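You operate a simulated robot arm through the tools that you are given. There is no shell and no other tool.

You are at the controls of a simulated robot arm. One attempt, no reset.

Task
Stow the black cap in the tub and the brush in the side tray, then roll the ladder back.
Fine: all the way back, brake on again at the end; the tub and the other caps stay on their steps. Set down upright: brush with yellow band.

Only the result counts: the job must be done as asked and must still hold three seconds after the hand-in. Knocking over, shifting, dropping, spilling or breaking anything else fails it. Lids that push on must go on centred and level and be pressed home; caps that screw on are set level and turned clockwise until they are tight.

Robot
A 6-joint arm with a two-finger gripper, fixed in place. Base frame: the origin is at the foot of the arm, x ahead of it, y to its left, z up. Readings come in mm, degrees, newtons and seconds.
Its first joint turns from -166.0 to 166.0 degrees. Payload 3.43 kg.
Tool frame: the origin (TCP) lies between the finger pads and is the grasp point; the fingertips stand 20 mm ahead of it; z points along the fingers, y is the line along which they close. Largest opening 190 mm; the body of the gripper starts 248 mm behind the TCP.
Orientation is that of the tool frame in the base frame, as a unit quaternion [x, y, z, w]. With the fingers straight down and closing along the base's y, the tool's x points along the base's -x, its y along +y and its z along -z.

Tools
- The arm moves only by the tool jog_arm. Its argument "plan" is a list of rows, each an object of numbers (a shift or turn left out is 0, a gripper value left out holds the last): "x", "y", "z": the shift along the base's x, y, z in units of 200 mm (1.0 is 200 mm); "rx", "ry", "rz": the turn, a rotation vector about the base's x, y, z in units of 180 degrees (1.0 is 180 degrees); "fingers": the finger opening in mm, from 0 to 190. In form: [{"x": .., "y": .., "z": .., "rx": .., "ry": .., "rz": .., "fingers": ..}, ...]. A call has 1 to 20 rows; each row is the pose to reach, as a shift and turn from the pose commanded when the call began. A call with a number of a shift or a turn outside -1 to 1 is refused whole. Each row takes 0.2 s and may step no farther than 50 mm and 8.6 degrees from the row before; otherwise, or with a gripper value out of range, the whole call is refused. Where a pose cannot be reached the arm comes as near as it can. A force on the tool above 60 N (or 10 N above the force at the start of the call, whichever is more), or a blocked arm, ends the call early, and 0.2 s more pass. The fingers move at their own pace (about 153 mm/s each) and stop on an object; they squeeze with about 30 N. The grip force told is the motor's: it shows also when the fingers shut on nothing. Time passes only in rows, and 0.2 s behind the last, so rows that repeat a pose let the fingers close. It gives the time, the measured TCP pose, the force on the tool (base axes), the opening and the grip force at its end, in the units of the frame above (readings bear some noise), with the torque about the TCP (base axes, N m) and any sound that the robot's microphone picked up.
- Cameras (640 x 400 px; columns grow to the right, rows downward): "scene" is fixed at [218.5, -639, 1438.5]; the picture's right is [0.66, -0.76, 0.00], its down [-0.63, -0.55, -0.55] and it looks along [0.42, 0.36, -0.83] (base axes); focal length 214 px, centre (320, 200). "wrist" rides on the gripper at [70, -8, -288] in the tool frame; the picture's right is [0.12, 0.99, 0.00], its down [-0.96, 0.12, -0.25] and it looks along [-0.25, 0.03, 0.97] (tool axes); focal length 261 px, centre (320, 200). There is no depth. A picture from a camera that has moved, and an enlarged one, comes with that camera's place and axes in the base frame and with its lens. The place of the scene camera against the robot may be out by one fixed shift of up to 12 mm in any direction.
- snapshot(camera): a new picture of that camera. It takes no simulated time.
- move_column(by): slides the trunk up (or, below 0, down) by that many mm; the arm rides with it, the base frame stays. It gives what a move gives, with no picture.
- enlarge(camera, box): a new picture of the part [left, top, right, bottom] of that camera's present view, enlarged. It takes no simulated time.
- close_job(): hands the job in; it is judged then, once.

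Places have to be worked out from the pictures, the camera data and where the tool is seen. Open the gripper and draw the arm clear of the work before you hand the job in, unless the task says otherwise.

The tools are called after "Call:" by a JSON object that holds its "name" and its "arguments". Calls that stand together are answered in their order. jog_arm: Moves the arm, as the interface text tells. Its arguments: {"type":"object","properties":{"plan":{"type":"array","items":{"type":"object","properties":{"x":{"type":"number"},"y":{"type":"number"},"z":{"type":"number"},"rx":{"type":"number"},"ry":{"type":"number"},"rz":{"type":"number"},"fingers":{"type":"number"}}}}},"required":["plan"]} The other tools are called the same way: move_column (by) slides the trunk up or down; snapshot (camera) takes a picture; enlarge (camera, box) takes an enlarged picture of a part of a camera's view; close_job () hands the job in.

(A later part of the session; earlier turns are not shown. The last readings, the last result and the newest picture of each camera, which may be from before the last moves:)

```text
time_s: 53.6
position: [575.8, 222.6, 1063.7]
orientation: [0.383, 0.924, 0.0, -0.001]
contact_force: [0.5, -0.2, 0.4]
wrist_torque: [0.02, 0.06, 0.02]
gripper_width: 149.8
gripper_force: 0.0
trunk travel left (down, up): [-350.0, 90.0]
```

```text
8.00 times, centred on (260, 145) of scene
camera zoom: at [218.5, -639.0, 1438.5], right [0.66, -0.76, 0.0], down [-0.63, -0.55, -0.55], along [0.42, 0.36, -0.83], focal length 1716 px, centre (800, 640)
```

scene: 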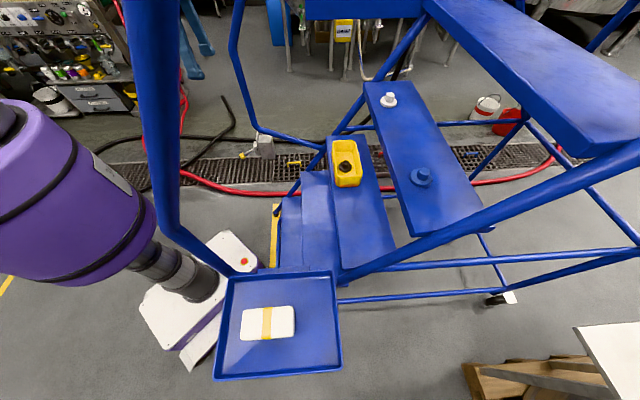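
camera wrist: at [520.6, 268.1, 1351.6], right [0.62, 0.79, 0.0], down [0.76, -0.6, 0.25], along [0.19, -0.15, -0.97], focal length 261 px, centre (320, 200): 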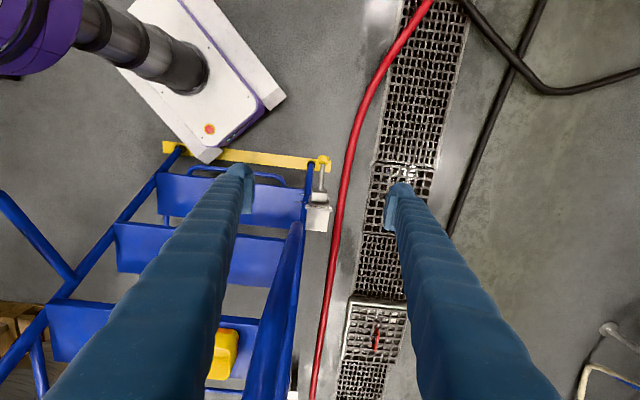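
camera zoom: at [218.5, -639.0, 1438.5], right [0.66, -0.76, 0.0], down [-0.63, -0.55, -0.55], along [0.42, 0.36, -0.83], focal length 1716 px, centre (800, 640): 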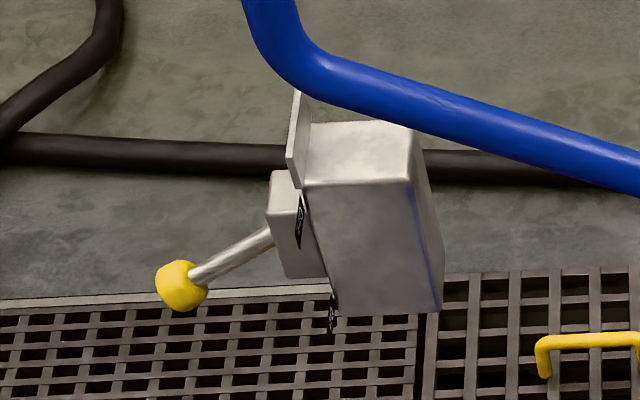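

The labels settle it: "BRAKE" with OFF at the upper mark and ON at the lower one, and the lever now points down to ON. The ball is at about (584, 231, 580) and the pivot at about n≈332, z≈633, so lifting the ball ~100 mm along an arc releases it. I'll descend astride the ball.

Call:
{"name": "jog_arm", "arguments": {"plan": [{"x": 0.041, "y": 0.043, "z": -0.1, "fingers": 90}, {"x": 0.041, "y": 0.043, "z": -0.32}, {"x": 0.041, "y": 0.043, "z": -0.54}, {"x": 0.041, "y": 0.043, "z": -0.77}, {"x": 0.041, "y": 0.043, "z": -1.0}]}}

Call:
{"name": "jog_arm", "arguments": {"plan": [{"z": -0.2}, {"z": -0.4}, {"z": -0.6}, {"z": -0.8}, {"z": -0.85}]}}

Call:
{"name": "snapshot", "arguments": {"camera": "wrist"}}

Call:
{"name": "enlarge", "arguments": {"camera": "wrist", "box": [250, 120, 390, 240]}}

Call:
{"name": "snapshot", "arguments": {"camera": "scene"}}

```text
time_s: 54.8
position: [581.9, 231.4, 865.0]
orientation: [0.383, 0.924, 0.0, 0.001]
contact_force: [0.4, -0.6, 0.5]
wrist_torque: [-0.02, 0.07, 0.03]
gripper_width: 90.0
gripper_force: 0.0
trunk travel left (down, up): [-350.0, 90.0]
```

```text
time_s: 56.0
position: [579.1, 231.6, 693.1]
orientation: [0.382, 0.924, 0.0, -0.001]
contact_force: [0.0, -0.2, 0.2]
wrist_torque: [-0.03, 0.01, 0.0]
gripper_width: 89.9
gripper_force: 0.0
trunk travel left (down, up): [-350.0, 90.0]
```

```text
taken
camera wrist: at [523.2, 276.3, 982.8], right [0.62, 0.79, 0.0], down [0.76, -0.6, 0.25], along [0.19, -0.15, -0.97], focal length 261 px, centre (320, 200)
```

wrist: 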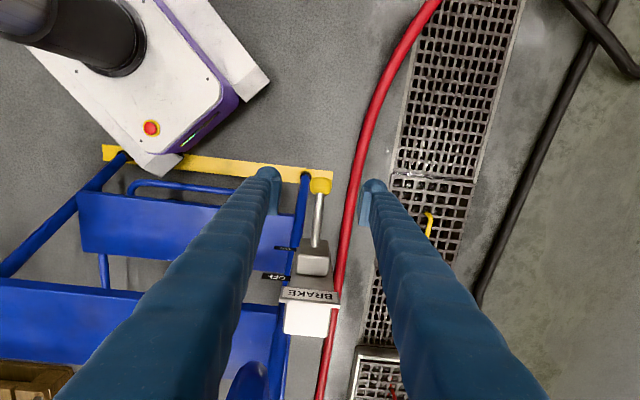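

```text
3.33 times, centred on (320, 180) of wrist
camera zoom: at [523.2, 276.3, 982.8], right [0.62, 0.79, 0.0], down [0.76, -0.6, 0.25], along [0.19, -0.15, -0.97], focal length 869 px, centre (320, 267)
```

zoom: 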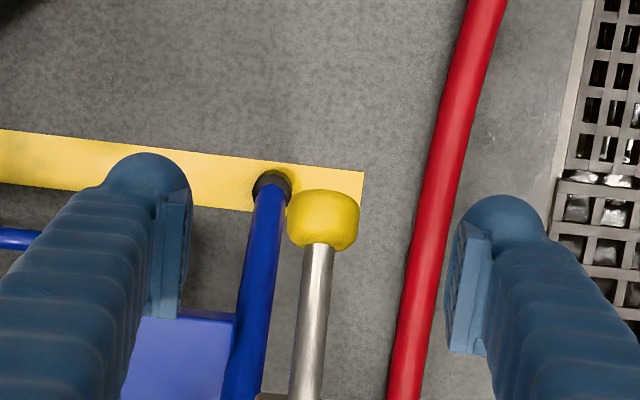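

```text
taken
```

scene: 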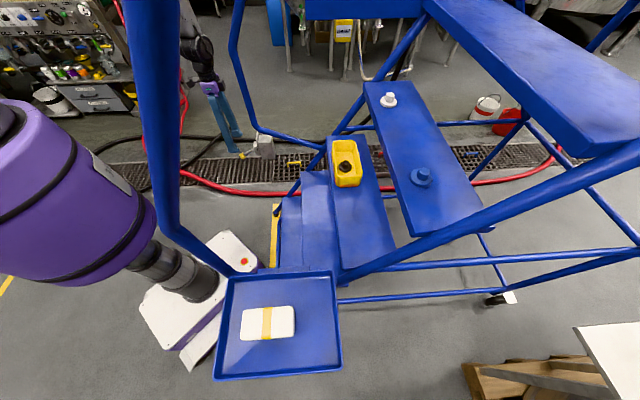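

The ball is between the fingers, about 5 mm further in n than the TCP. I'll correct and lower to z≈640 to judge the ball's height.

Call:
{"name": "jog_arm", "arguments": {"plan": [{"x": 0.028, "y": -0.01, "z": -0.1}, {"x": 0.028, "y": -0.01, "z": -0.2}, {"x": 0.028, "y": -0.01, "z": -0.26}, {"x": 0.028, "y": -0.01, "z": -0.26}]}}

Call:
{"name": "enlarge", "arguments": {"camera": "wrist", "box": [250, 120, 390, 240]}}

Call:
{"name": "enlarge", "arguments": {"camera": "scene", "box": [200, 100, 290, 180]}}

```text
time_s: 57.0
position: [587.0, 229.9, 642.3]
orientation: [0.383, 0.924, 0.001, 0.0]
contact_force: [-0.1, -0.1, 0.0]
wrist_torque: [-0.04, 0.0, -0.03]
gripper_width: 90.2
gripper_force: 0.0
trunk travel left (down, up): [-350.0, 90.0]
```

```text
3.33 times, centred on (320, 180) of wrist
camera zoom: at [531.1, 275.3, 931.2], right [0.62, 0.79, 0.0], down [0.76, -0.6, 0.25], along [0.19, -0.15, -0.97], focal length 869 px, centre (320, 267)
```

zoom: 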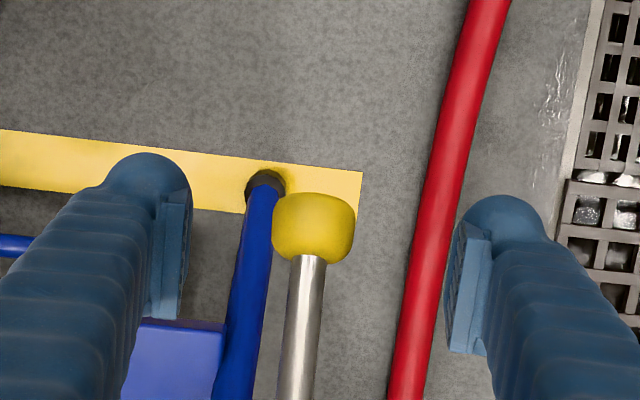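

```text
5.00 times, centred on (245, 140) of scene
camera zoom: at [218.5, -639.0, 1438.5], right [0.66, -0.76, 0.0], down [-0.63, -0.55, -0.55], along [0.42, 0.36, -0.83], focal length 1072 px, centre (695, 500)
```

zoom: 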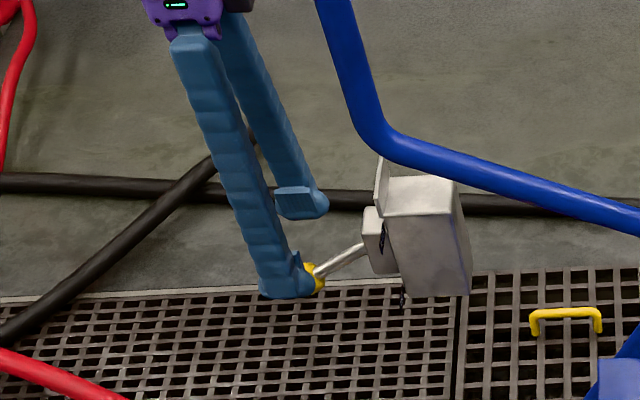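

Ball centre is (583, 231) at z≈587, centred within a few millimetres. I'll lower to z≈590 and close on the ball.

Call:
{"name": "jog_arm", "arguments": {"plan": [{"z": -0.1}, {"z": -0.2}, {"z": -0.26}, {"z": -0.26, "fingers": 60}, {"z": -0.26, "fingers": 40}, {"z": -0.26, "fingers": 20}, {"z": -0.26, "fingers": 20}, {"z": -0.26, "fingers": 20}]}}

Call:
{"name": "enlarge", "arguments": {"camera": "wrist", "box": [250, 120, 390, 240]}}

Call:
{"name": "enlarge", "arguments": {"camera": "scene", "box": [220, 110, 290, 170]}}

```text
time_s: 58.8
position: [584.5, 229.4, 590.4]
orientation: [0.383, 0.924, -0.002, -0.003]
contact_force: [-19.2, -22.3, -7.5]
wrist_torque: [0.38, 0.52, -0.03]
gripper_width: 28.1
gripper_force: 44.7
trunk travel left (down, up): [-350.0, 90.0]
```

```text
3.33 times, centred on (320, 180) of wrist
camera zoom: at [530.4, 274.2, 879.0], right [0.62, 0.79, -0.01], down [0.76, -0.6, 0.24], along [0.19, -0.15, -0.97], focal length 869 px, centre (320, 267)
```

zoom: 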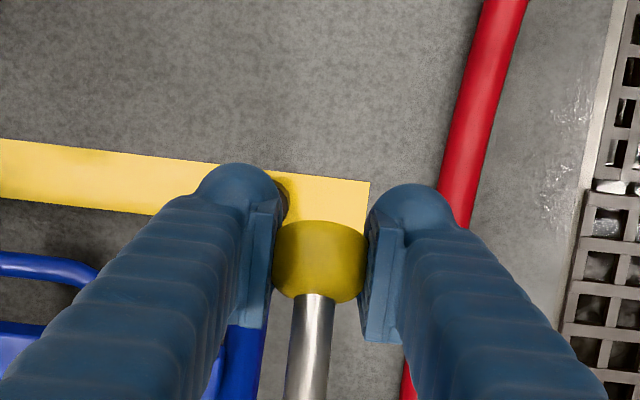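

```text
6.67 times, centred on (255, 140) of scene
camera zoom: at [218.5, -639.0, 1438.5], right [0.66, -0.76, 0.0], down [-0.63, -0.55, -0.55], along [0.42, 0.36, -0.83], focal length 1430 px, centre (753, 600)
```

zoom: 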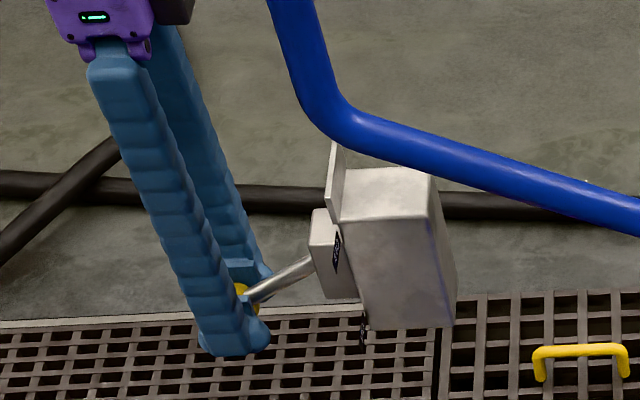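

The ball is gripped, with a ~29 N sideways load along -s because I'm about 2 mm off-centre. I'll ease that off and begin lifting the lever along its arc.

Call:
{"name": "jog_arm", "arguments": {"plan": [{"x": -0.008, "y": -0.008}, {"x": -0.008, "y": -0.008}]}}

```text
time_s: 59.4
position: [585.0, 227.9, 589.6]
orientation: [0.383, 0.924, -0.003, -0.002]
contact_force: [-25.3, -6.4, -15.5]
wrist_torque: [0.41, 0.39, 0.03]
gripper_width: 27.9
gripper_force: 44.8
trunk travel left (down, up): [-350.0, 90.0]
```

There is still about 22 N along -s. I'll shift another 2 mm in -s and re-read.

Call:
{"name": "jog_arm", "arguments": {"plan": [{"x": -0.007, "y": -0.007}, {"x": -0.007, "y": -0.007}, {"x": -0.007, "y": -0.007}]}}

```text
time_s: 60.2
position: [584.7, 229.0, 590.2]
orientation: [0.382, 0.924, 0.0, -0.001]
contact_force: [-23.5, 17.7, -22.4]
wrist_torque: [0.27, 0.21, 0.02]
gripper_width: 28.1
gripper_force: 44.7
trunk travel left (down, up): [-350.0, 90.0]
```

Now the side load is gone, but there's ~37 N along the lever axis, pushing outward. I'll start the lift along the arc in small steps, slightly outward, and watch the forces.

Call:
{"name": "jog_arm", "arguments": {"plan": [{"x": -0.012, "y": 0.012, "z": 0.01}, {"x": -0.022, "y": 0.022, "z": 0.03}, {"x": -0.028, "y": 0.028, "z": 0.046}, {"x": -0.028, "y": 0.028, "z": 0.046}]}}

Call:
{"name": "enlarge", "arguments": {"camera": "scene", "box": [220, 110, 290, 170]}}

Call:
{"name": "enlarge", "arguments": {"camera": "wrist", "box": [250, 140, 390, 260]}}

```text
time_s: 61.2
position: [579.3, 233.1, 600.2]
orientation: [0.384, 0.923, 0.0, 0.0]
contact_force: [5.2, -18.1, -2.5]
wrist_torque: [0.53, 0.6, -0.01]
gripper_width: 27.9
gripper_force: 45.1
trunk travel left (down, up): [-350.0, 90.0]
```

```text
6.67 times, centred on (255, 140) of scene
camera zoom: at [218.5, -639.0, 1438.5], right [0.66, -0.76, 0.0], down [-0.63, -0.55, -0.55], along [0.42, 0.36, -0.83], focal length 1430 px, centre (753, 600)
```

zoom: 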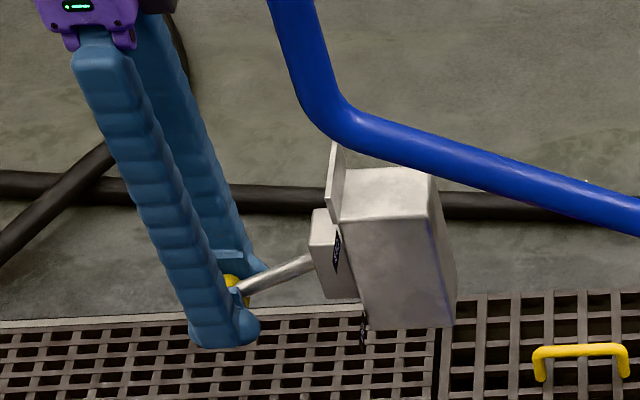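

```text
3.33 times, centred on (320, 200) of wrist
camera zoom: at [524.7, 276.9, 888.7], right [0.62, 0.79, 0.0], down [0.76, -0.6, 0.25], along [0.2, -0.15, -0.97], focal length 869 px, centre (320, 200)
```

zoom: 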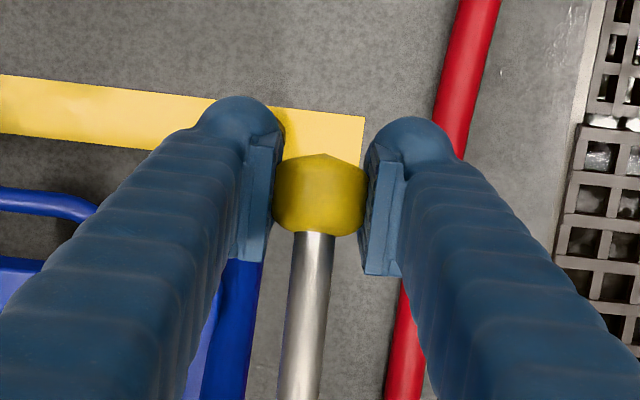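

The lever is rotating and the ball stays in the grip. I'll continue along the arc to horizontal.

Call:
{"name": "jog_arm", "arguments": {"plan": [{"x": -0.008, "y": 0.008, "z": 0.04}, {"x": -0.017, "y": 0.017, "z": 0.081}, {"x": -0.023, "y": 0.023, "z": 0.123}, {"x": -0.027, "y": 0.027, "z": 0.166}, {"x": -0.028, "y": 0.028, "z": 0.209}, {"x": -0.028, "y": 0.028, "z": 0.209}]}}

Call:
{"name": "enlarge", "arguments": {"camera": "scene", "box": [220, 110, 290, 170]}}

Call:
{"name": "enlarge", "arguments": {"camera": "wrist", "box": [250, 140, 390, 260]}}

```text
time_s: 62.6
position: [573.9, 237.6, 642.4]
orientation: [0.382, 0.924, 0.0, 0.0]
contact_force: [7.9, 10.7, -8.3]
wrist_torque: [0.6, 0.59, -0.02]
gripper_width: 28.0
gripper_force: 45.3
trunk travel left (down, up): [-350.0, 90.0]
```

```text
6.67 times, centred on (255, 140) of scene
camera zoom: at [218.5, -639.0, 1438.5], right [0.66, -0.76, 0.0], down [-0.63, -0.55, -0.55], along [0.42, 0.36, -0.83], focal length 1430 px, centre (753, 600)
```

zoom: 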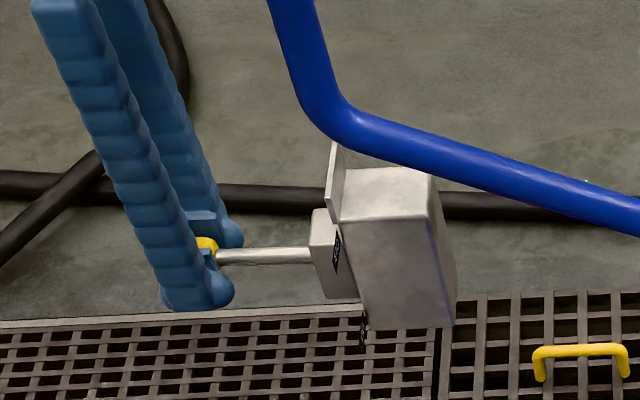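

```text
3.33 times, centred on (320, 200) of wrist
camera zoom: at [518.5, 283.3, 929.8], right [0.62, 0.79, 0.0], down [0.76, -0.6, 0.25], along [0.19, -0.15, -0.97], focal length 869 px, centre (320, 200)
```

zoom: 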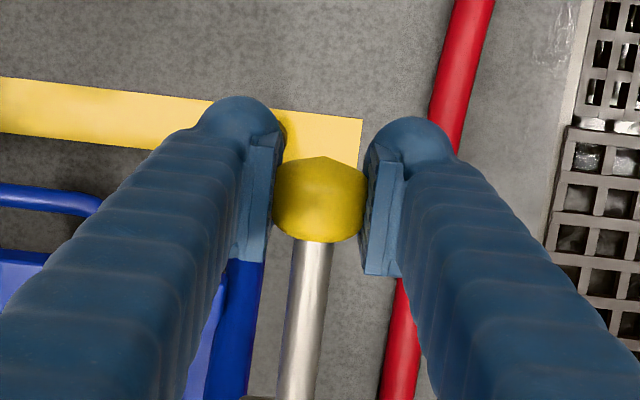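

The lever is near horizontal with low forces. I'll continue up the second half of the arc to the OFF mark.

Call:
{"name": "jog_arm", "arguments": {"plan": [{"x": 0.002, "y": -0.002, "z": 0.043}, {"x": 0.005, "y": -0.005, "z": 0.086}, {"x": 0.012, "y": -0.012, "z": 0.128}, {"x": 0.021, "y": -0.021, "z": 0.169}, {"x": 0.033, "y": -0.033, "z": 0.209}, {"x": 0.033, "y": -0.033, "z": 0.209}]}}

Call:
{"name": "enlarge", "arguments": {"camera": "scene", "box": [220, 110, 290, 170]}}

Call:
{"name": "enlarge", "arguments": {"camera": "wrist", "box": [250, 140, 390, 260]}}

```text
time_s: 64.0
position: [580.4, 231.8, 683.8]
orientation: [0.382, 0.924, 0.0, -0.001]
contact_force: [12.2, 9.9, -8.0]
wrist_torque: [0.44, 0.51, -0.01]
gripper_width: 27.8
gripper_force: 45.5
trunk travel left (down, up): [-350.0, 90.0]
```

```text
6.67 times, centred on (255, 140) of scene
camera zoom: at [218.5, -639.0, 1438.5], right [0.66, -0.76, 0.0], down [-0.63, -0.55, -0.55], along [0.42, 0.36, -0.83], focal length 1430 px, centre (753, 600)
```

zoom: 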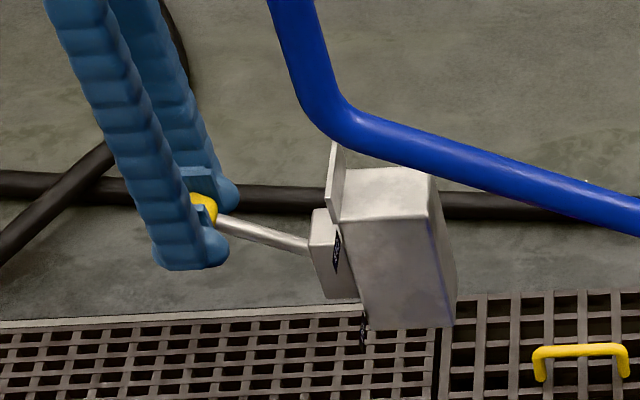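

```text
3.33 times, centred on (320, 200) of wrist
camera zoom: at [525.2, 277.0, 972.5], right [0.62, 0.79, 0.0], down [0.76, -0.6, 0.25], along [0.19, -0.15, -0.97], focal length 869 px, centre (320, 200)
```

zoom: 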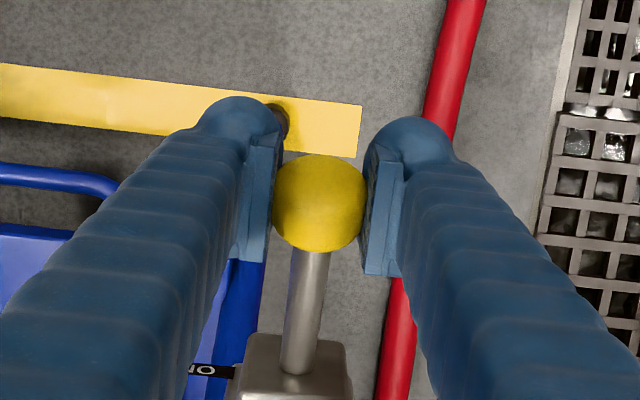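

The lever is above horizontal now, forces still low (~17 N). I'll go on towards +31° and check for the end stop.

Call:
{"name": "jog_arm", "arguments": {"plan": [{"x": 0.008, "y": -0.008, "z": 0.023}, {"x": 0.017, "y": -0.017, "z": 0.045}, {"x": 0.017, "y": -0.017, "z": 0.045}]}}

Call:
{"name": "enlarge", "arguments": {"camera": "wrist", "box": [240, 160, 400, 300]}}

Call:
{"name": "enlarge", "arguments": {"camera": "scene", "box": [220, 110, 290, 170]}}

```text
time_s: 64.8
position: [584.9, 228.5, 690.2]
orientation: [0.382, 0.924, -0.001, -0.001]
contact_force: [18.4, 21.6, -45.9]
wrist_torque: [0.64, 0.88, 0.04]
gripper_width: 27.4
gripper_force: 45.0
trunk travel left (down, up): [-350.0, 90.0]
```

```text
2.86 times, centred on (320, 230) of wrist
camera zoom: at [529.3, 273.5, 979.0], right [0.62, 0.79, 0.0], down [0.76, -0.6, 0.25], along [0.19, -0.15, -0.97], focal length 745 px, centre (320, 114)
```

zoom: 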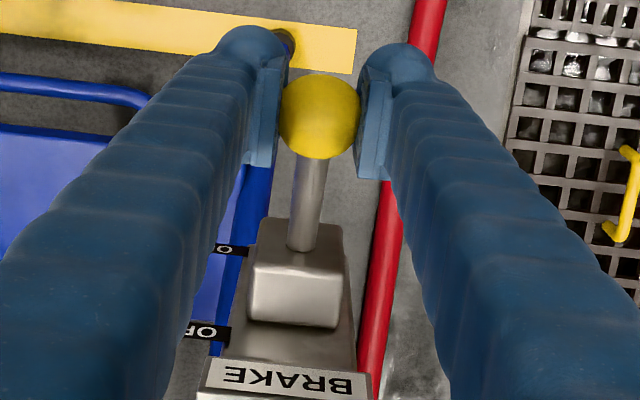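

```text
6.67 times, centred on (255, 140) of scene
camera zoom: at [218.5, -639.0, 1438.5], right [0.66, -0.76, 0.0], down [-0.63, -0.55, -0.55], along [0.42, 0.36, -0.83], focal length 1430 px, centre (753, 600)
```

zoom: 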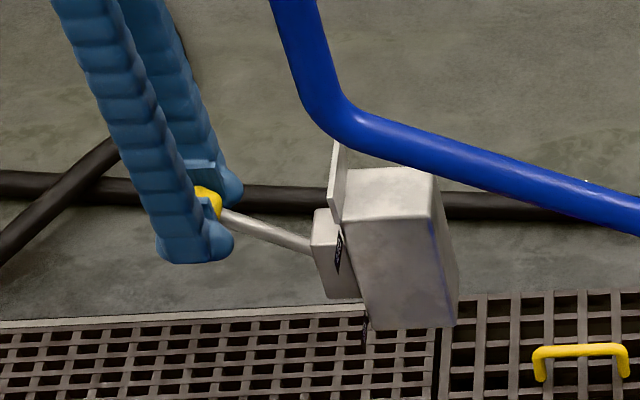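

The force jumped to -46 N in z: the lever is against its OFF stop, and the housing has already shifted a couple of millimetres in +n, so the ladder is free. I'll ease the upward load and push gently +n through the ball (this also holds the lever against OFF) to see how the ladder moves.

Call:
{"name": "jog_arm", "arguments": {"plan": [{"z": -0.008}, {"x": 0.018, "y": -0.018, "z": -0.008}, {"x": 0.036, "y": -0.036, "z": -0.008}, {"x": 0.054, "y": -0.054, "z": -0.008}, {"x": 0.072, "y": -0.072, "z": -0.008}, {"x": 0.09, "y": -0.09, "z": -0.008}, {"x": 0.106, "y": -0.106, "z": -0.008}]}}

Call:
{"name": "snapshot", "arguments": {"camera": "scene"}}

Call:
{"name": "snapshot", "arguments": {"camera": "wrist"}}

Call:
{"name": "enlarge", "arguments": {"camera": "scene", "box": [220, 110, 290, 170]}}

```text
time_s: 66.4
position: [605.9, 206.8, 689.6]
orientation: [0.383, 0.924, 0.0, 0.0]
contact_force: [14.3, 9.0, -11.8]
wrist_torque: [-0.93, -0.87, 0.13]
gripper_width: 27.8
gripper_force: 44.8
trunk travel left (down, up): [-350.0, 90.0]
```

```text
taken
```

scene: 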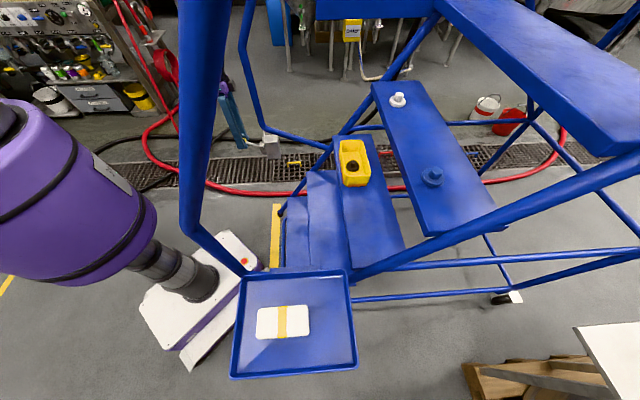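

```text
taken
camera wrist: at [550.3, 252.2, 978.7], right [0.62, 0.79, 0.0], down [0.76, -0.6, 0.25], along [0.19, -0.15, -0.97], focal length 261 px, centre (320, 200)
```

wrist: 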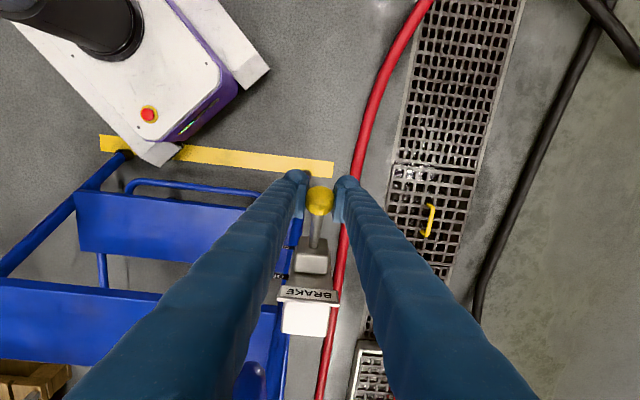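

```text
6.67 times, centred on (255, 140) of scene
camera zoom: at [218.5, -639.0, 1438.5], right [0.66, -0.76, 0.0], down [-0.63, -0.55, -0.55], along [0.42, 0.36, -0.83], focal length 1430 px, centre (753, 600)
```

zoom: 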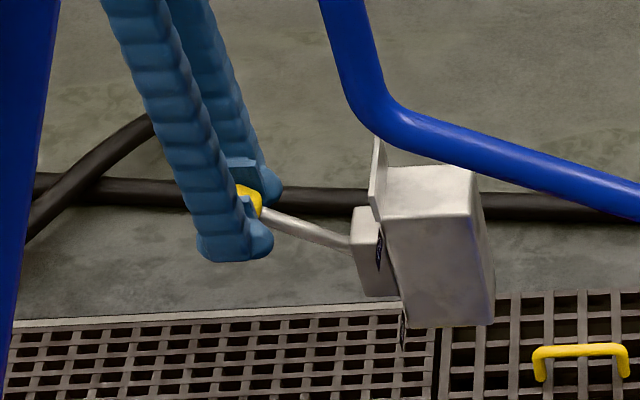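

The whole ladder (tray included) moved about 30 mm straight in +n without yawing and with low force. I'll continue rolling it back gently at ~35 mm/s.

Call:
{"name": "jog_arm", "arguments": {"plan": [{"x": 0.025, "y": -0.025}, {"x": 0.05, "y": -0.05}, {"x": 0.075, "y": -0.075}, {"x": 0.1, "y": -0.1}, {"x": 0.125, "y": -0.125}, {"x": 0.15, "y": -0.15}, {"x": 0.175, "y": -0.175}, {"x": 0.2, "y": -0.2}, {"x": 0.225, "y": -0.225}, {"x": 0.25, "y": -0.25}, {"x": 0.275, "y": -0.275}, {"x": 0.3, "y": -0.3}]}}

Call:
{"name": "snapshot", "arguments": {"camera": "scene"}}

Call:
{"name": "snapshot", "arguments": {"camera": "wrist"}}

```text
time_s: 69.0
position: [665.8, 147.5, 689.5]
orientation: [0.383, 0.924, 0.0, 0.0]
contact_force: [19.2, 14.5, -12.8]
wrist_torque: [-0.31, -0.27, 0.27]
gripper_width: 27.7
gripper_force: 45.3
trunk travel left (down, up): [-350.0, 90.0]
```

```text
taken
```

scene: 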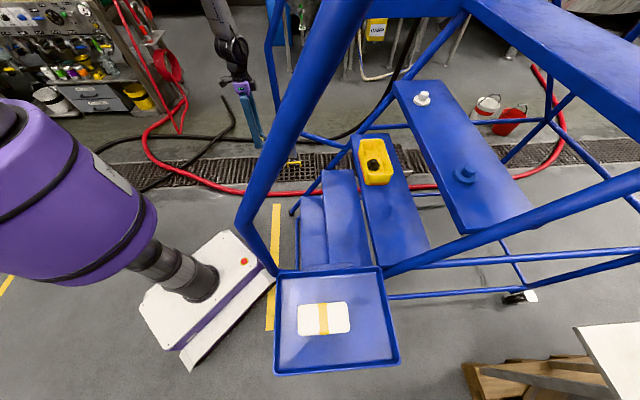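

```text
taken
camera wrist: at [610.6, 191.4, 978.2], right [0.62, 0.79, 0.0], down [0.76, -0.6, 0.25], along [0.19, -0.15, -0.97], focal length 261 px, centre (320, 200)
```

wrist: 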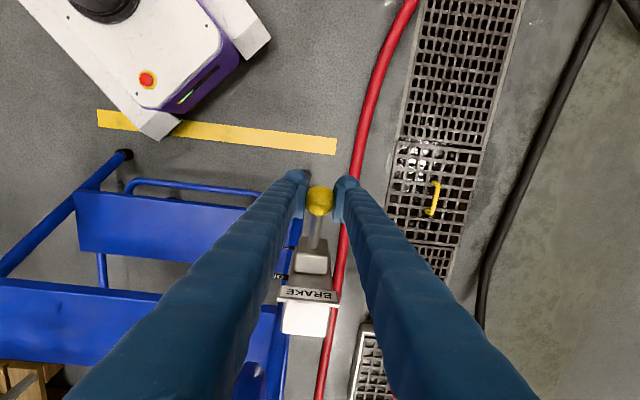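

Rolling smoothly, with everything still in place. I'll keep pushing.

Call:
{"name": "jog_arm", "arguments": {"plan": [{"x": 0.025, "y": -0.025}, {"x": 0.05, "y": -0.05}, {"x": 0.075, "y": -0.075}, {"x": 0.1, "y": -0.1}, {"x": 0.125, "y": -0.125}, {"x": 0.15, "y": -0.15}, {"x": 0.175, "y": -0.175}, {"x": 0.2, "y": -0.2}, {"x": 0.225, "y": -0.225}, {"x": 0.25, "y": -0.25}, {"x": 0.275, "y": -0.275}, {"x": 0.3, "y": -0.3}, {"x": 0.325, "y": -0.325}, {"x": 0.35, "y": -0.35}]}}

Call:
{"name": "snapshot", "arguments": {"camera": "scene"}}

Call:
{"name": "snapshot", "arguments": {"camera": "wrist"}}

```text
time_s: 72.0
position: [736.9, 76.7, 688.9]
orientation: [0.383, 0.924, 0.0, 0.0]
contact_force: [16.8, 11.3, -10.6]
wrist_torque: [-0.4, -0.34, 0.17]
gripper_width: 28.0
gripper_force: 45.1
trunk travel left (down, up): [-350.0, 90.0]
```

```text
taken
```

scene: 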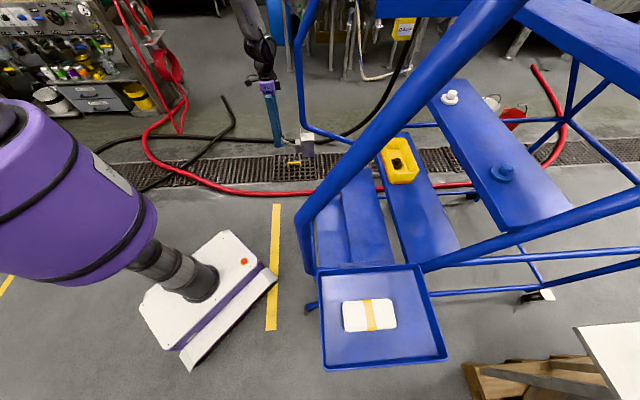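

```text
taken
camera wrist: at [680.8, 121.5, 978.1], right [0.62, 0.79, 0.0], down [0.76, -0.6, 0.25], along [0.19, -0.15, -0.97], focal length 261 px, centre (320, 200)
```

wrist: 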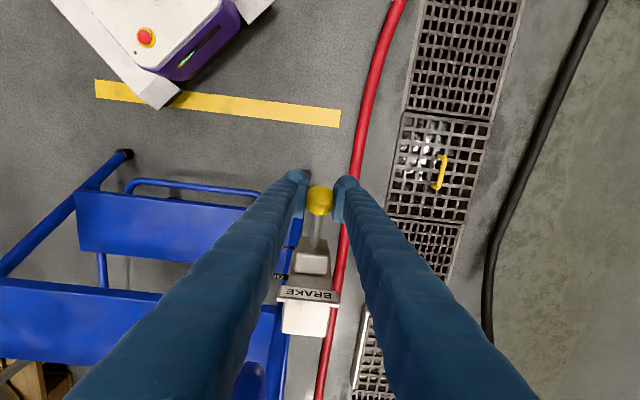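

Now about 215 mm back with steady low force. I'll continue.

Call:
{"name": "jog_arm", "arguments": {"plan": [{"x": 0.025, "y": -0.025}, {"x": 0.05, "y": -0.05}, {"x": 0.075, "y": -0.075}, {"x": 0.1, "y": -0.1}, {"x": 0.125, "y": -0.125}, {"x": 0.15, "y": -0.15}, {"x": 0.175, "y": -0.175}, {"x": 0.2, "y": -0.2}, {"x": 0.225, "y": -0.225}, {"x": 0.25, "y": -0.25}, {"x": 0.275, "y": -0.275}, {"x": 0.3, "y": -0.3}, {"x": 0.325, "y": -0.325}, {"x": 0.35, "y": -0.35}]}}

Call:
{"name": "snapshot", "arguments": {"camera": "scene"}}

Call:
{"name": "snapshot", "arguments": {"camera": "wrist"}}

```text
time_s: 75.0
position: [806.3, 6.3, 690.1]
orientation: [0.383, 0.924, -0.001, 0.0]
contact_force: [26.8, 21.7, -24.8]
wrist_torque: [0.03, 0.33, 0.2]
gripper_width: 27.5
gripper_force: 45.1
trunk travel left (down, up): [-350.0, 90.0]
```

```text
taken
```

scene: 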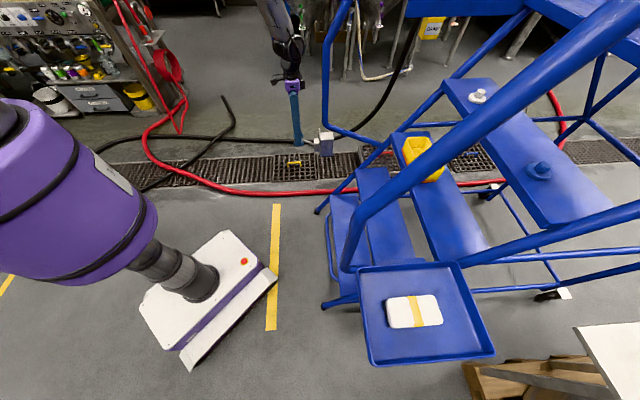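

```text
taken
camera wrist: at [751.0, 51.3, 978.3], right [0.62, 0.79, 0.0], down [0.76, -0.6, 0.25], along [0.19, -0.15, -0.97], focal length 261 px, centre (320, 200)
```

wrist: 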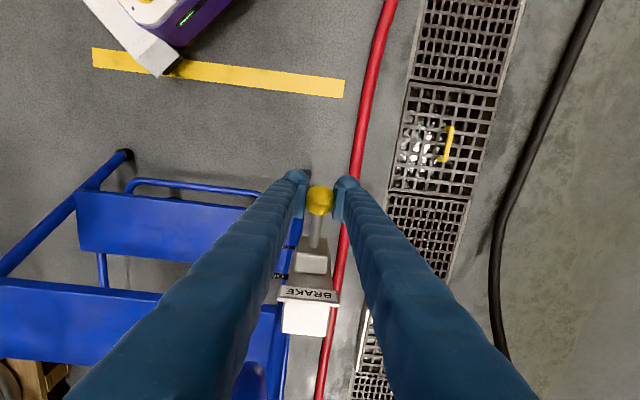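

315 mm back now. The side force has crept up to ~34 N along +s, so I'll correct by about 2 mm in +s and 1 mm down while continuing.

Call:
{"name": "jog_arm", "arguments": {"plan": [{"x": 0.007, "y": 0.007, "z": -0.005}, {"x": 0.032, "y": -0.018, "z": -0.005}, {"x": 0.057, "y": -0.043, "z": -0.005}, {"x": 0.082, "y": -0.068, "z": -0.005}, {"x": 0.107, "y": -0.093, "z": -0.005}, {"x": 0.132, "y": -0.118, "z": -0.005}, {"x": 0.157, "y": -0.143, "z": -0.005}, {"x": 0.182, "y": -0.168, "z": -0.005}, {"x": 0.207, "y": -0.193, "z": -0.005}, {"x": 0.232, "y": -0.218, "z": -0.005}]}}

Call:
{"name": "snapshot", "arguments": {"camera": "scene"}}

Call:
{"name": "snapshot", "arguments": {"camera": "wrist"}}

```text
time_s: 77.2
position: [850.3, -37.2, 690.0]
orientation: [0.383, 0.924, -0.002, -0.002]
contact_force: [2.8, 5.2, -6.1]
wrist_torque: [-0.2, -0.09, 0.1]
gripper_width: 27.8
gripper_force: 44.1
trunk travel left (down, up): [-350.0, 90.0]
```

```text
taken
```

scene: 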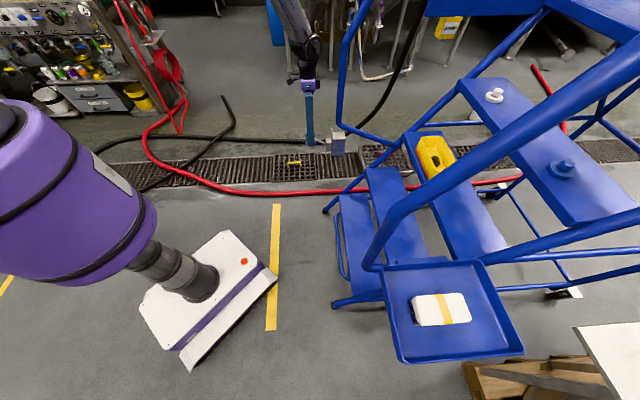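

```text
taken
camera wrist: at [795.3, 7.3, 977.9], right [0.62, 0.79, 0.0], down [0.76, -0.6, 0.25], along [0.19, -0.15, -0.97], focal length 261 px, centre (320, 200)
```

wrist: 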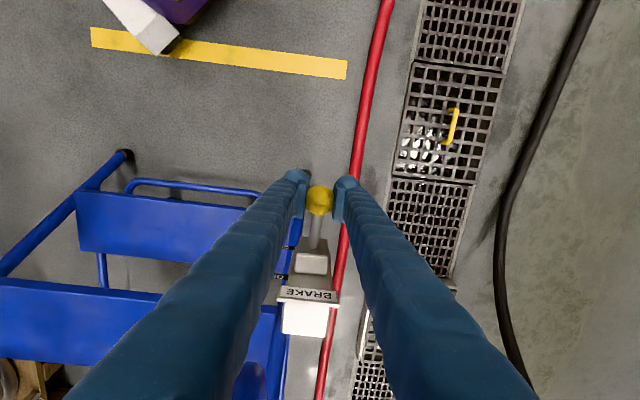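

About 377 mm back, forces low. I'll continue.

Call:
{"name": "jog_arm", "arguments": {"plan": [{"x": 0.025, "y": -0.025}, {"x": 0.05, "y": -0.05}, {"x": 0.075, "y": -0.075}, {"x": 0.1, "y": -0.1}, {"x": 0.125, "y": -0.125}, {"x": 0.15, "y": -0.15}, {"x": 0.175, "y": -0.175}, {"x": 0.2, "y": -0.2}, {"x": 0.225, "y": -0.225}, {"x": 0.25, "y": -0.25}]}}

Call:
{"name": "snapshot", "arguments": {"camera": "scene"}}

Call:
{"name": "snapshot", "arguments": {"camera": "wrist"}}

```text
time_s: 79.4
position: [901.8, -87.0, 689.8]
orientation: [0.383, 0.924, -0.001, 0.0]
contact_force: [-6.2, -6.1, -12.6]
wrist_torque: [0.07, 0.26, 0.06]
gripper_width: 27.4
gripper_force: 44.8
trunk travel left (down, up): [-350.0, 90.0]
```

```text
taken
```

scene: 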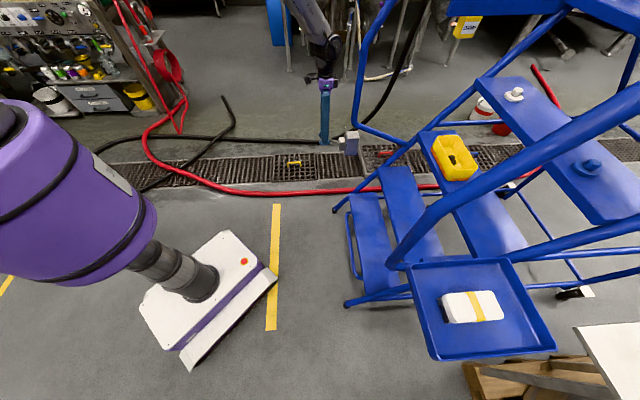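

```text
taken
camera wrist: at [845.6, -43.0, 977.8], right [0.62, 0.79, 0.0], down [0.76, -0.6, 0.25], along [0.19, -0.15, -0.97], focal length 261 px, centre (320, 200)
```

wrist: 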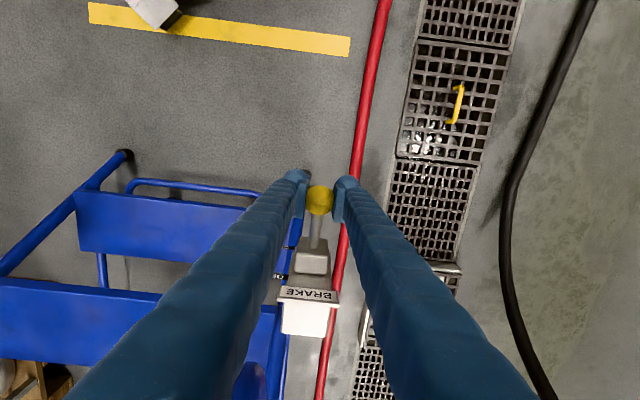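

About 448 mm back, still free. I'll continue carefully towards the reach limit.

Call:
{"name": "jog_arm", "arguments": {"plan": [{"x": 0.025, "y": -0.025}, {"x": 0.05, "y": -0.05}, {"x": 0.075, "y": -0.075}, {"x": 0.1, "y": -0.1}, {"x": 0.125, "y": -0.125}, {"x": 0.15, "y": -0.15}, {"x": 0.175, "y": -0.175}, {"x": 0.2, "y": -0.2}]}}

Call:
{"name": "snapshot", "arguments": {"camera": "scene"}}

Call:
{"name": "snapshot", "arguments": {"camera": "wrist"}}

```text
time_s: 81.2
position: [936.8, -123.8, 689.4]
orientation: [0.382, 0.924, 0.0, -0.002]
contact_force: [-28.8, 16.2, 3.6]
wrist_torque: [-0.07, -0.09, -0.1]
gripper_width: 27.6
gripper_force: 44.4
trunk travel left (down, up): [-350.0, 90.0]
```

```text
taken
```

scene: 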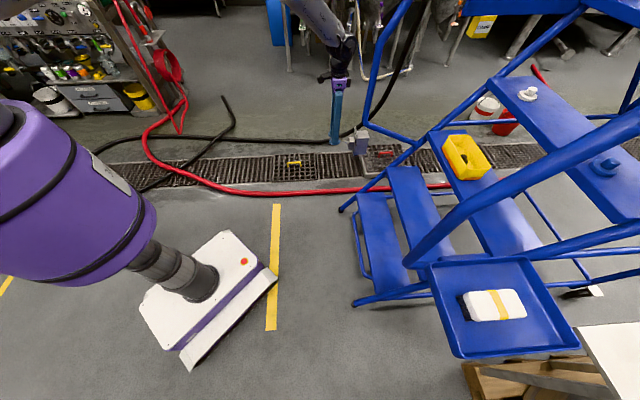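

```text
taken
camera wrist: at [882.9, -79.8, 978.2], right [0.62, 0.79, 0.0], down [0.76, -0.6, 0.24], along [0.19, -0.15, -0.97], focal length 261 px, centre (320, 200)
```

wrist: 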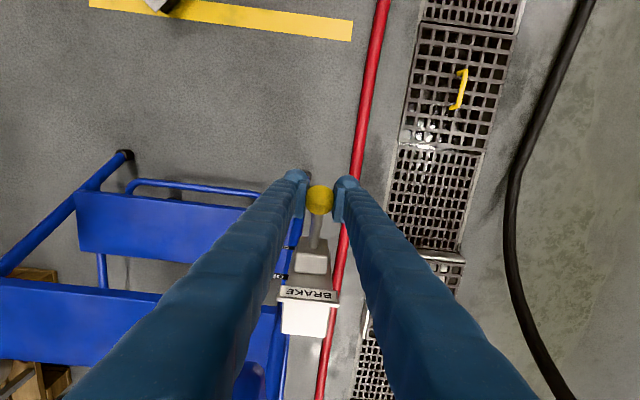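

Now there's ~32 N resistance in n and motion fell short of the command, at about 499 mm of travel, so likely the back stop. I'll push slightly further to confirm.

Call:
{"name": "jog_arm", "arguments": {"plan": [{"x": 0.007, "y": -0.007}, {"x": 0.014, "y": -0.014}, {"x": 0.014, "y": -0.014}]}}

Call:
{"name": "enlarge", "arguments": {"camera": "scene", "box": [300, 90, 420, 190]}}

```text
time_s: 82.0
position: [942.0, -128.8, 687.9]
orientation: [0.383, 0.924, -0.001, -0.002]
contact_force: [-29.2, 20.9, -7.6]
wrist_torque: [0.08, 0.01, -0.01]
gripper_width: 27.4
gripper_force: 45.3
trunk travel left (down, up): [-350.0, 90.0]
```

```text
4.00 times, centred on (360, 140) of scene
camera zoom: at [218.5, -639.0, 1438.5], right [0.66, -0.76, 0.0], down [-0.63, -0.55, -0.55], along [0.42, 0.36, -0.83], focal length 858 px, centre (160, 440)
```

zoom: 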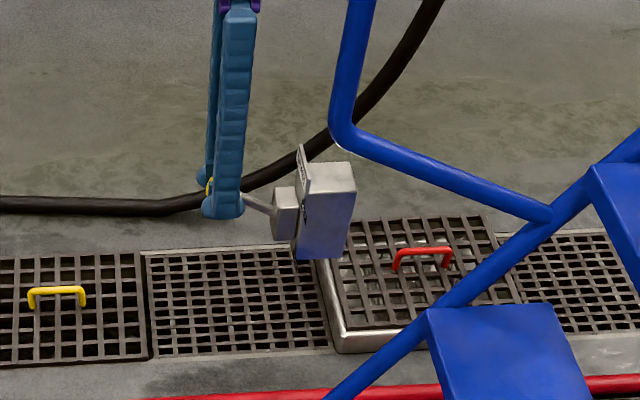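

It still moved ~7 mm with ~35 N. I'll push further in small steps and compare motion with force.

Call:
{"name": "jog_arm", "arguments": {"plan": [{"x": 0.018, "y": -0.018}, {"x": 0.036, "y": -0.036}, {"x": 0.036, "y": -0.036}]}}

```text
time_s: 82.8
position: [947.8, -136.0, 688.7]
orientation: [0.383, 0.924, -0.002, -0.002]
contact_force: [-30.8, 15.0, -9.6]
wrist_torque: [-0.07, -0.07, 0.1]
gripper_width: 27.3
gripper_force: 44.9
trunk travel left (down, up): [-350.0, 90.0]
```

Constant ~32 N while moving could mean the ladder is at its stop and the ball is slipping between the pads. I'll check the wrist view.

Call:
{"name": "enlarge", "arguments": {"camera": "wrist", "box": [240, 160, 400, 300]}}

Call:
{"name": "snapshot", "arguments": {"camera": "wrist"}}

Call:
{"name": "snapshot", "arguments": {"camera": "scene"}}

Call:
{"name": "enlarge", "arguments": {"camera": "scene", "box": [300, 90, 420, 190]}}

```text
2.86 times, centred on (320, 230) of wrist
camera zoom: at [894.4, -91.2, 977.6], right [0.62, 0.79, 0.0], down [0.76, -0.6, 0.24], along [0.19, -0.15, -0.97], focal length 745 px, centre (320, 114)
```

zoom: 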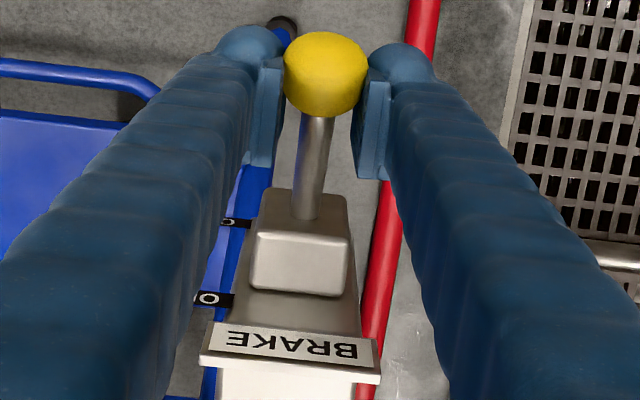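

```text
taken
camera wrist: at [894.4, -91.2, 977.6], right [0.62, 0.79, 0.0], down [0.76, -0.6, 0.24], along [0.19, -0.15, -0.97], focal length 261 px, centre (320, 200)
```

wrist: 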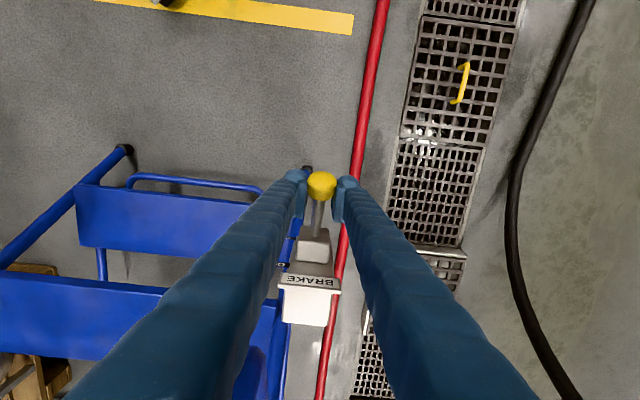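

```text
taken
```

scene: 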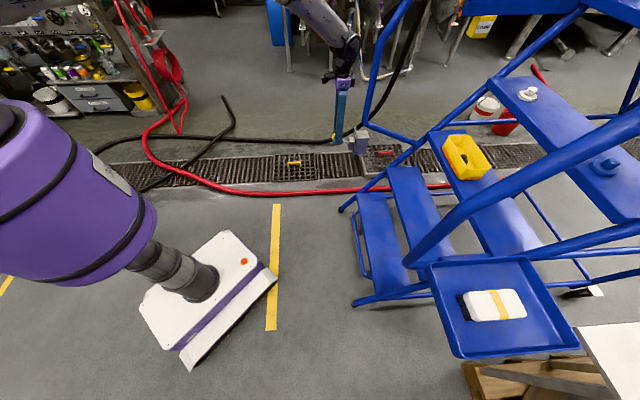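

```text
4.00 times, centred on (360, 140) of scene
camera zoom: at [218.5, -639.0, 1438.5], right [0.66, -0.76, 0.0], down [-0.63, -0.55, -0.55], along [0.42, 0.36, -0.83], focal length 858 px, centre (160, 440)
```

zoom: 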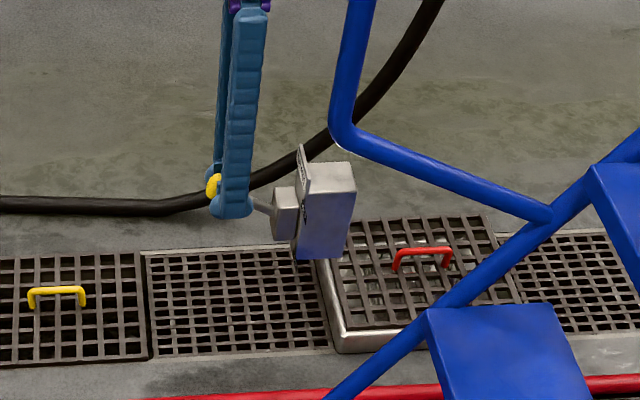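

The ladder hasn't moved between the last two pictures. It is at its back stop (~500 mm travel) and the ball just slid ~17 mm in the pads. I'll open a little, re-centre on the ball (-16 mm in n) and check the lever stays put.

Call:
{"name": "jog_arm", "arguments": {"plan": [{"fingers": 40}, {"fingers": 60}, {"fingers": 60, "x": -0.02, "y": 0.02}, {"fingers": 60, "x": -0.04, "y": 0.04}, {"fingers": 60, "x": -0.057, "y": 0.057}, {"fingers": 60, "x": -0.057, "y": 0.057}]}}

Call:
{"name": "enlarge", "arguments": {"camera": "wrist", "box": [240, 160, 400, 300]}}

Call:
{"name": "enlarge", "arguments": {"camera": "scene", "box": [300, 90, 420, 190]}}

```text
time_s: 84.2
position: [939.2, -125.9, 688.9]
orientation: [0.382, 0.924, 0.0, -0.001]
contact_force: [-0.4, -0.1, -0.6]
wrist_torque: [-0.01, -0.02, -0.01]
gripper_width: 60.0
gripper_force: 0.1
trunk travel left (down, up): [-350.0, 90.0]
```

```text
2.86 times, centred on (320, 230) of wrist
camera zoom: at [883.9, -81.1, 977.5], right [0.62, 0.79, 0.0], down [0.76, -0.6, 0.25], along [0.19, -0.15, -0.97], focal length 745 px, centre (320, 114)
```

zoom: 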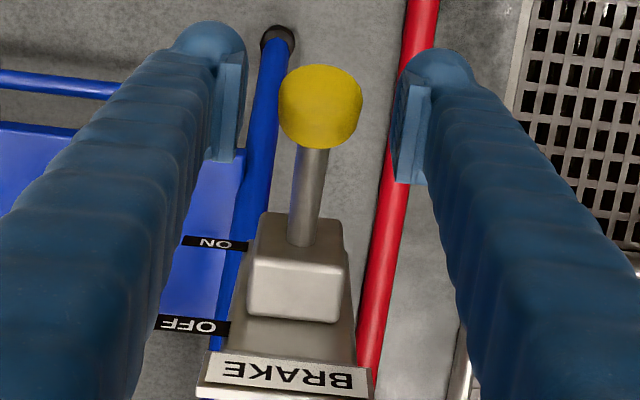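

```text
4.00 times, centred on (360, 140) of scene
camera zoom: at [218.5, -639.0, 1438.5], right [0.66, -0.76, 0.0], down [-0.63, -0.55, -0.55], along [0.42, 0.36, -0.83], focal length 858 px, centre (160, 440)
```

zoom: 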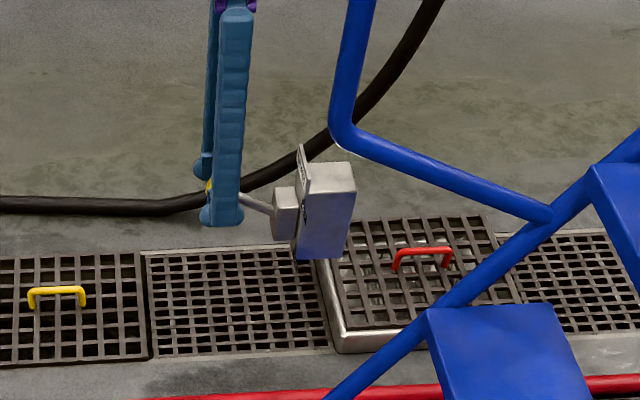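

The lever stays at OFF and the TCP is centred on the ball (within 1.5 mm), with the ladder still at its stop. I'll grip again and begin lowering, biased slightly +n so the ladder stays pressed against the stop.

Call:
{"name": "jog_arm", "arguments": {"plan": [{"fingers": 40}, {"fingers": 20}, {"fingers": 20}, {"fingers": 20, "x": -0.002, "y": 0.002, "z": -0.031}, {"fingers": 20, "x": -0.007, "y": 0.007, "z": -0.063}, {"fingers": 20, "x": -0.012, "y": 0.012, "z": -0.104}, {"fingers": 20, "x": -0.018, "y": 0.018, "z": -0.146}, {"fingers": 20, "x": -0.018, "y": 0.018, "z": -0.146}]}}

Call:
{"name": "enlarge", "arguments": {"camera": "scene", "box": [300, 90, 420, 190]}}

Call:
{"name": "enlarge", "arguments": {"camera": "wrist", "box": [240, 160, 400, 300]}}

```text
time_s: 86.0
position: [933.6, -121.4, 661.9]
orientation: [0.382, 0.924, 0.0, 0.0]
contact_force: [-13.5, -0.9, 12.9]
wrist_torque: [-0.61, -0.73, -0.02]
gripper_width: 27.3
gripper_force: 45.2
trunk travel left (down, up): [-350.0, 90.0]
```

```text
4.00 times, centred on (360, 140) of scene
camera zoom: at [218.5, -639.0, 1438.5], right [0.66, -0.76, 0.0], down [-0.63, -0.55, -0.55], along [0.42, 0.36, -0.83], focal length 858 px, centre (160, 440)
```

zoom: 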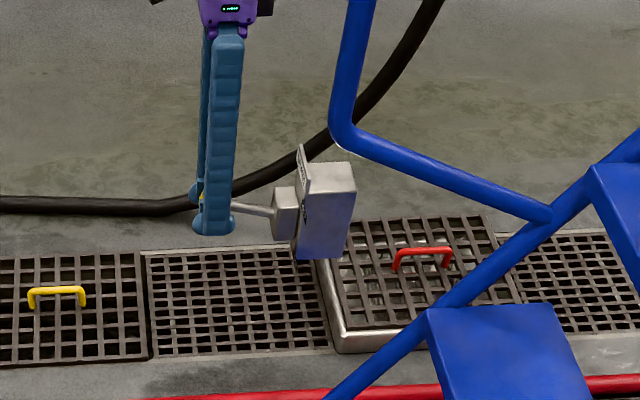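

```text
2.86 times, centred on (320, 230) of wrist
camera zoom: at [878.7, -76.4, 949.7], right [0.62, 0.79, 0.0], down [0.76, -0.6, 0.25], along [0.19, -0.15, -0.97], focal length 745 px, centre (320, 114)
```

zoom: 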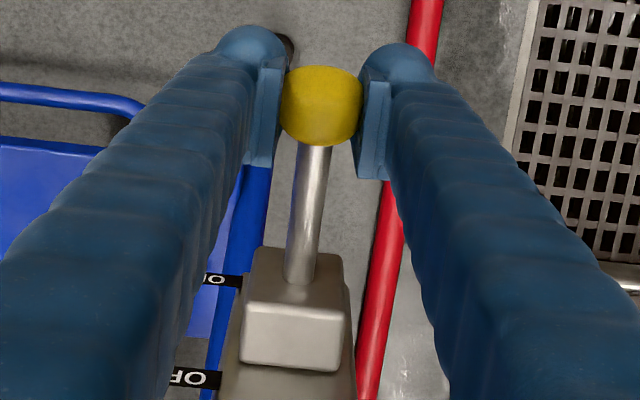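

The lever is turning down and the housing hasn't shifted. I'll continue the arc down towards ON.

Call:
{"name": "jog_arm", "arguments": {"plan": [{"x": -0.003, "y": 0.003, "z": -0.043}, {"x": -0.007, "y": 0.007, "z": -0.086}, {"x": -0.007, "y": 0.007, "z": -0.129}, {"x": -0.003, "y": 0.003, "z": -0.172}, {"x": 0.004, "y": -0.004, "z": -0.214}, {"x": 0.011, "y": -0.011, "z": -0.255}, {"x": 0.011, "y": -0.011, "z": -0.255}]}}

Call:
{"name": "enlarge", "arguments": {"camera": "scene", "box": [300, 90, 420, 190]}}

Call:
{"name": "enlarge", "arguments": {"camera": "wrist", "box": [240, 160, 400, 300]}}

```text
time_s: 87.6
position: [935.6, -122.0, 610.3]
orientation: [0.383, 0.924, -0.002, -0.002]
contact_force: [-19.8, -1.4, 6.7]
wrist_torque: [-0.61, -0.96, 0.15]
gripper_width: 27.5
gripper_force: 45.3
trunk travel left (down, up): [-350.0, 90.0]
```

```text
4.00 times, centred on (360, 140) of scene
camera zoom: at [218.5, -639.0, 1438.5], right [0.66, -0.76, 0.0], down [-0.63, -0.55, -0.55], along [0.42, 0.36, -0.83], focal length 858 px, centre (160, 440)
```

zoom: 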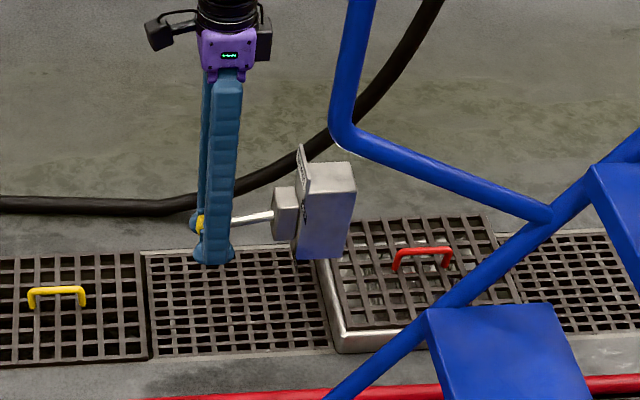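

```text
2.86 times, centred on (320, 230) of wrist
camera zoom: at [880.6, -78.1, 897.8], right [0.62, 0.79, 0.0], down [0.76, -0.6, 0.25], along [0.19, -0.15, -0.97], focal length 745 px, centre (320, 114)
```

zoom: 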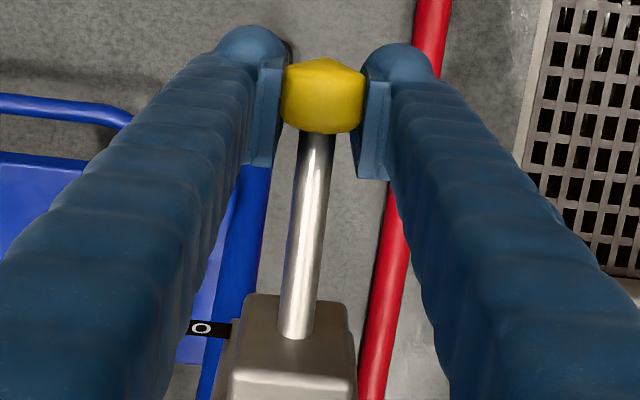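

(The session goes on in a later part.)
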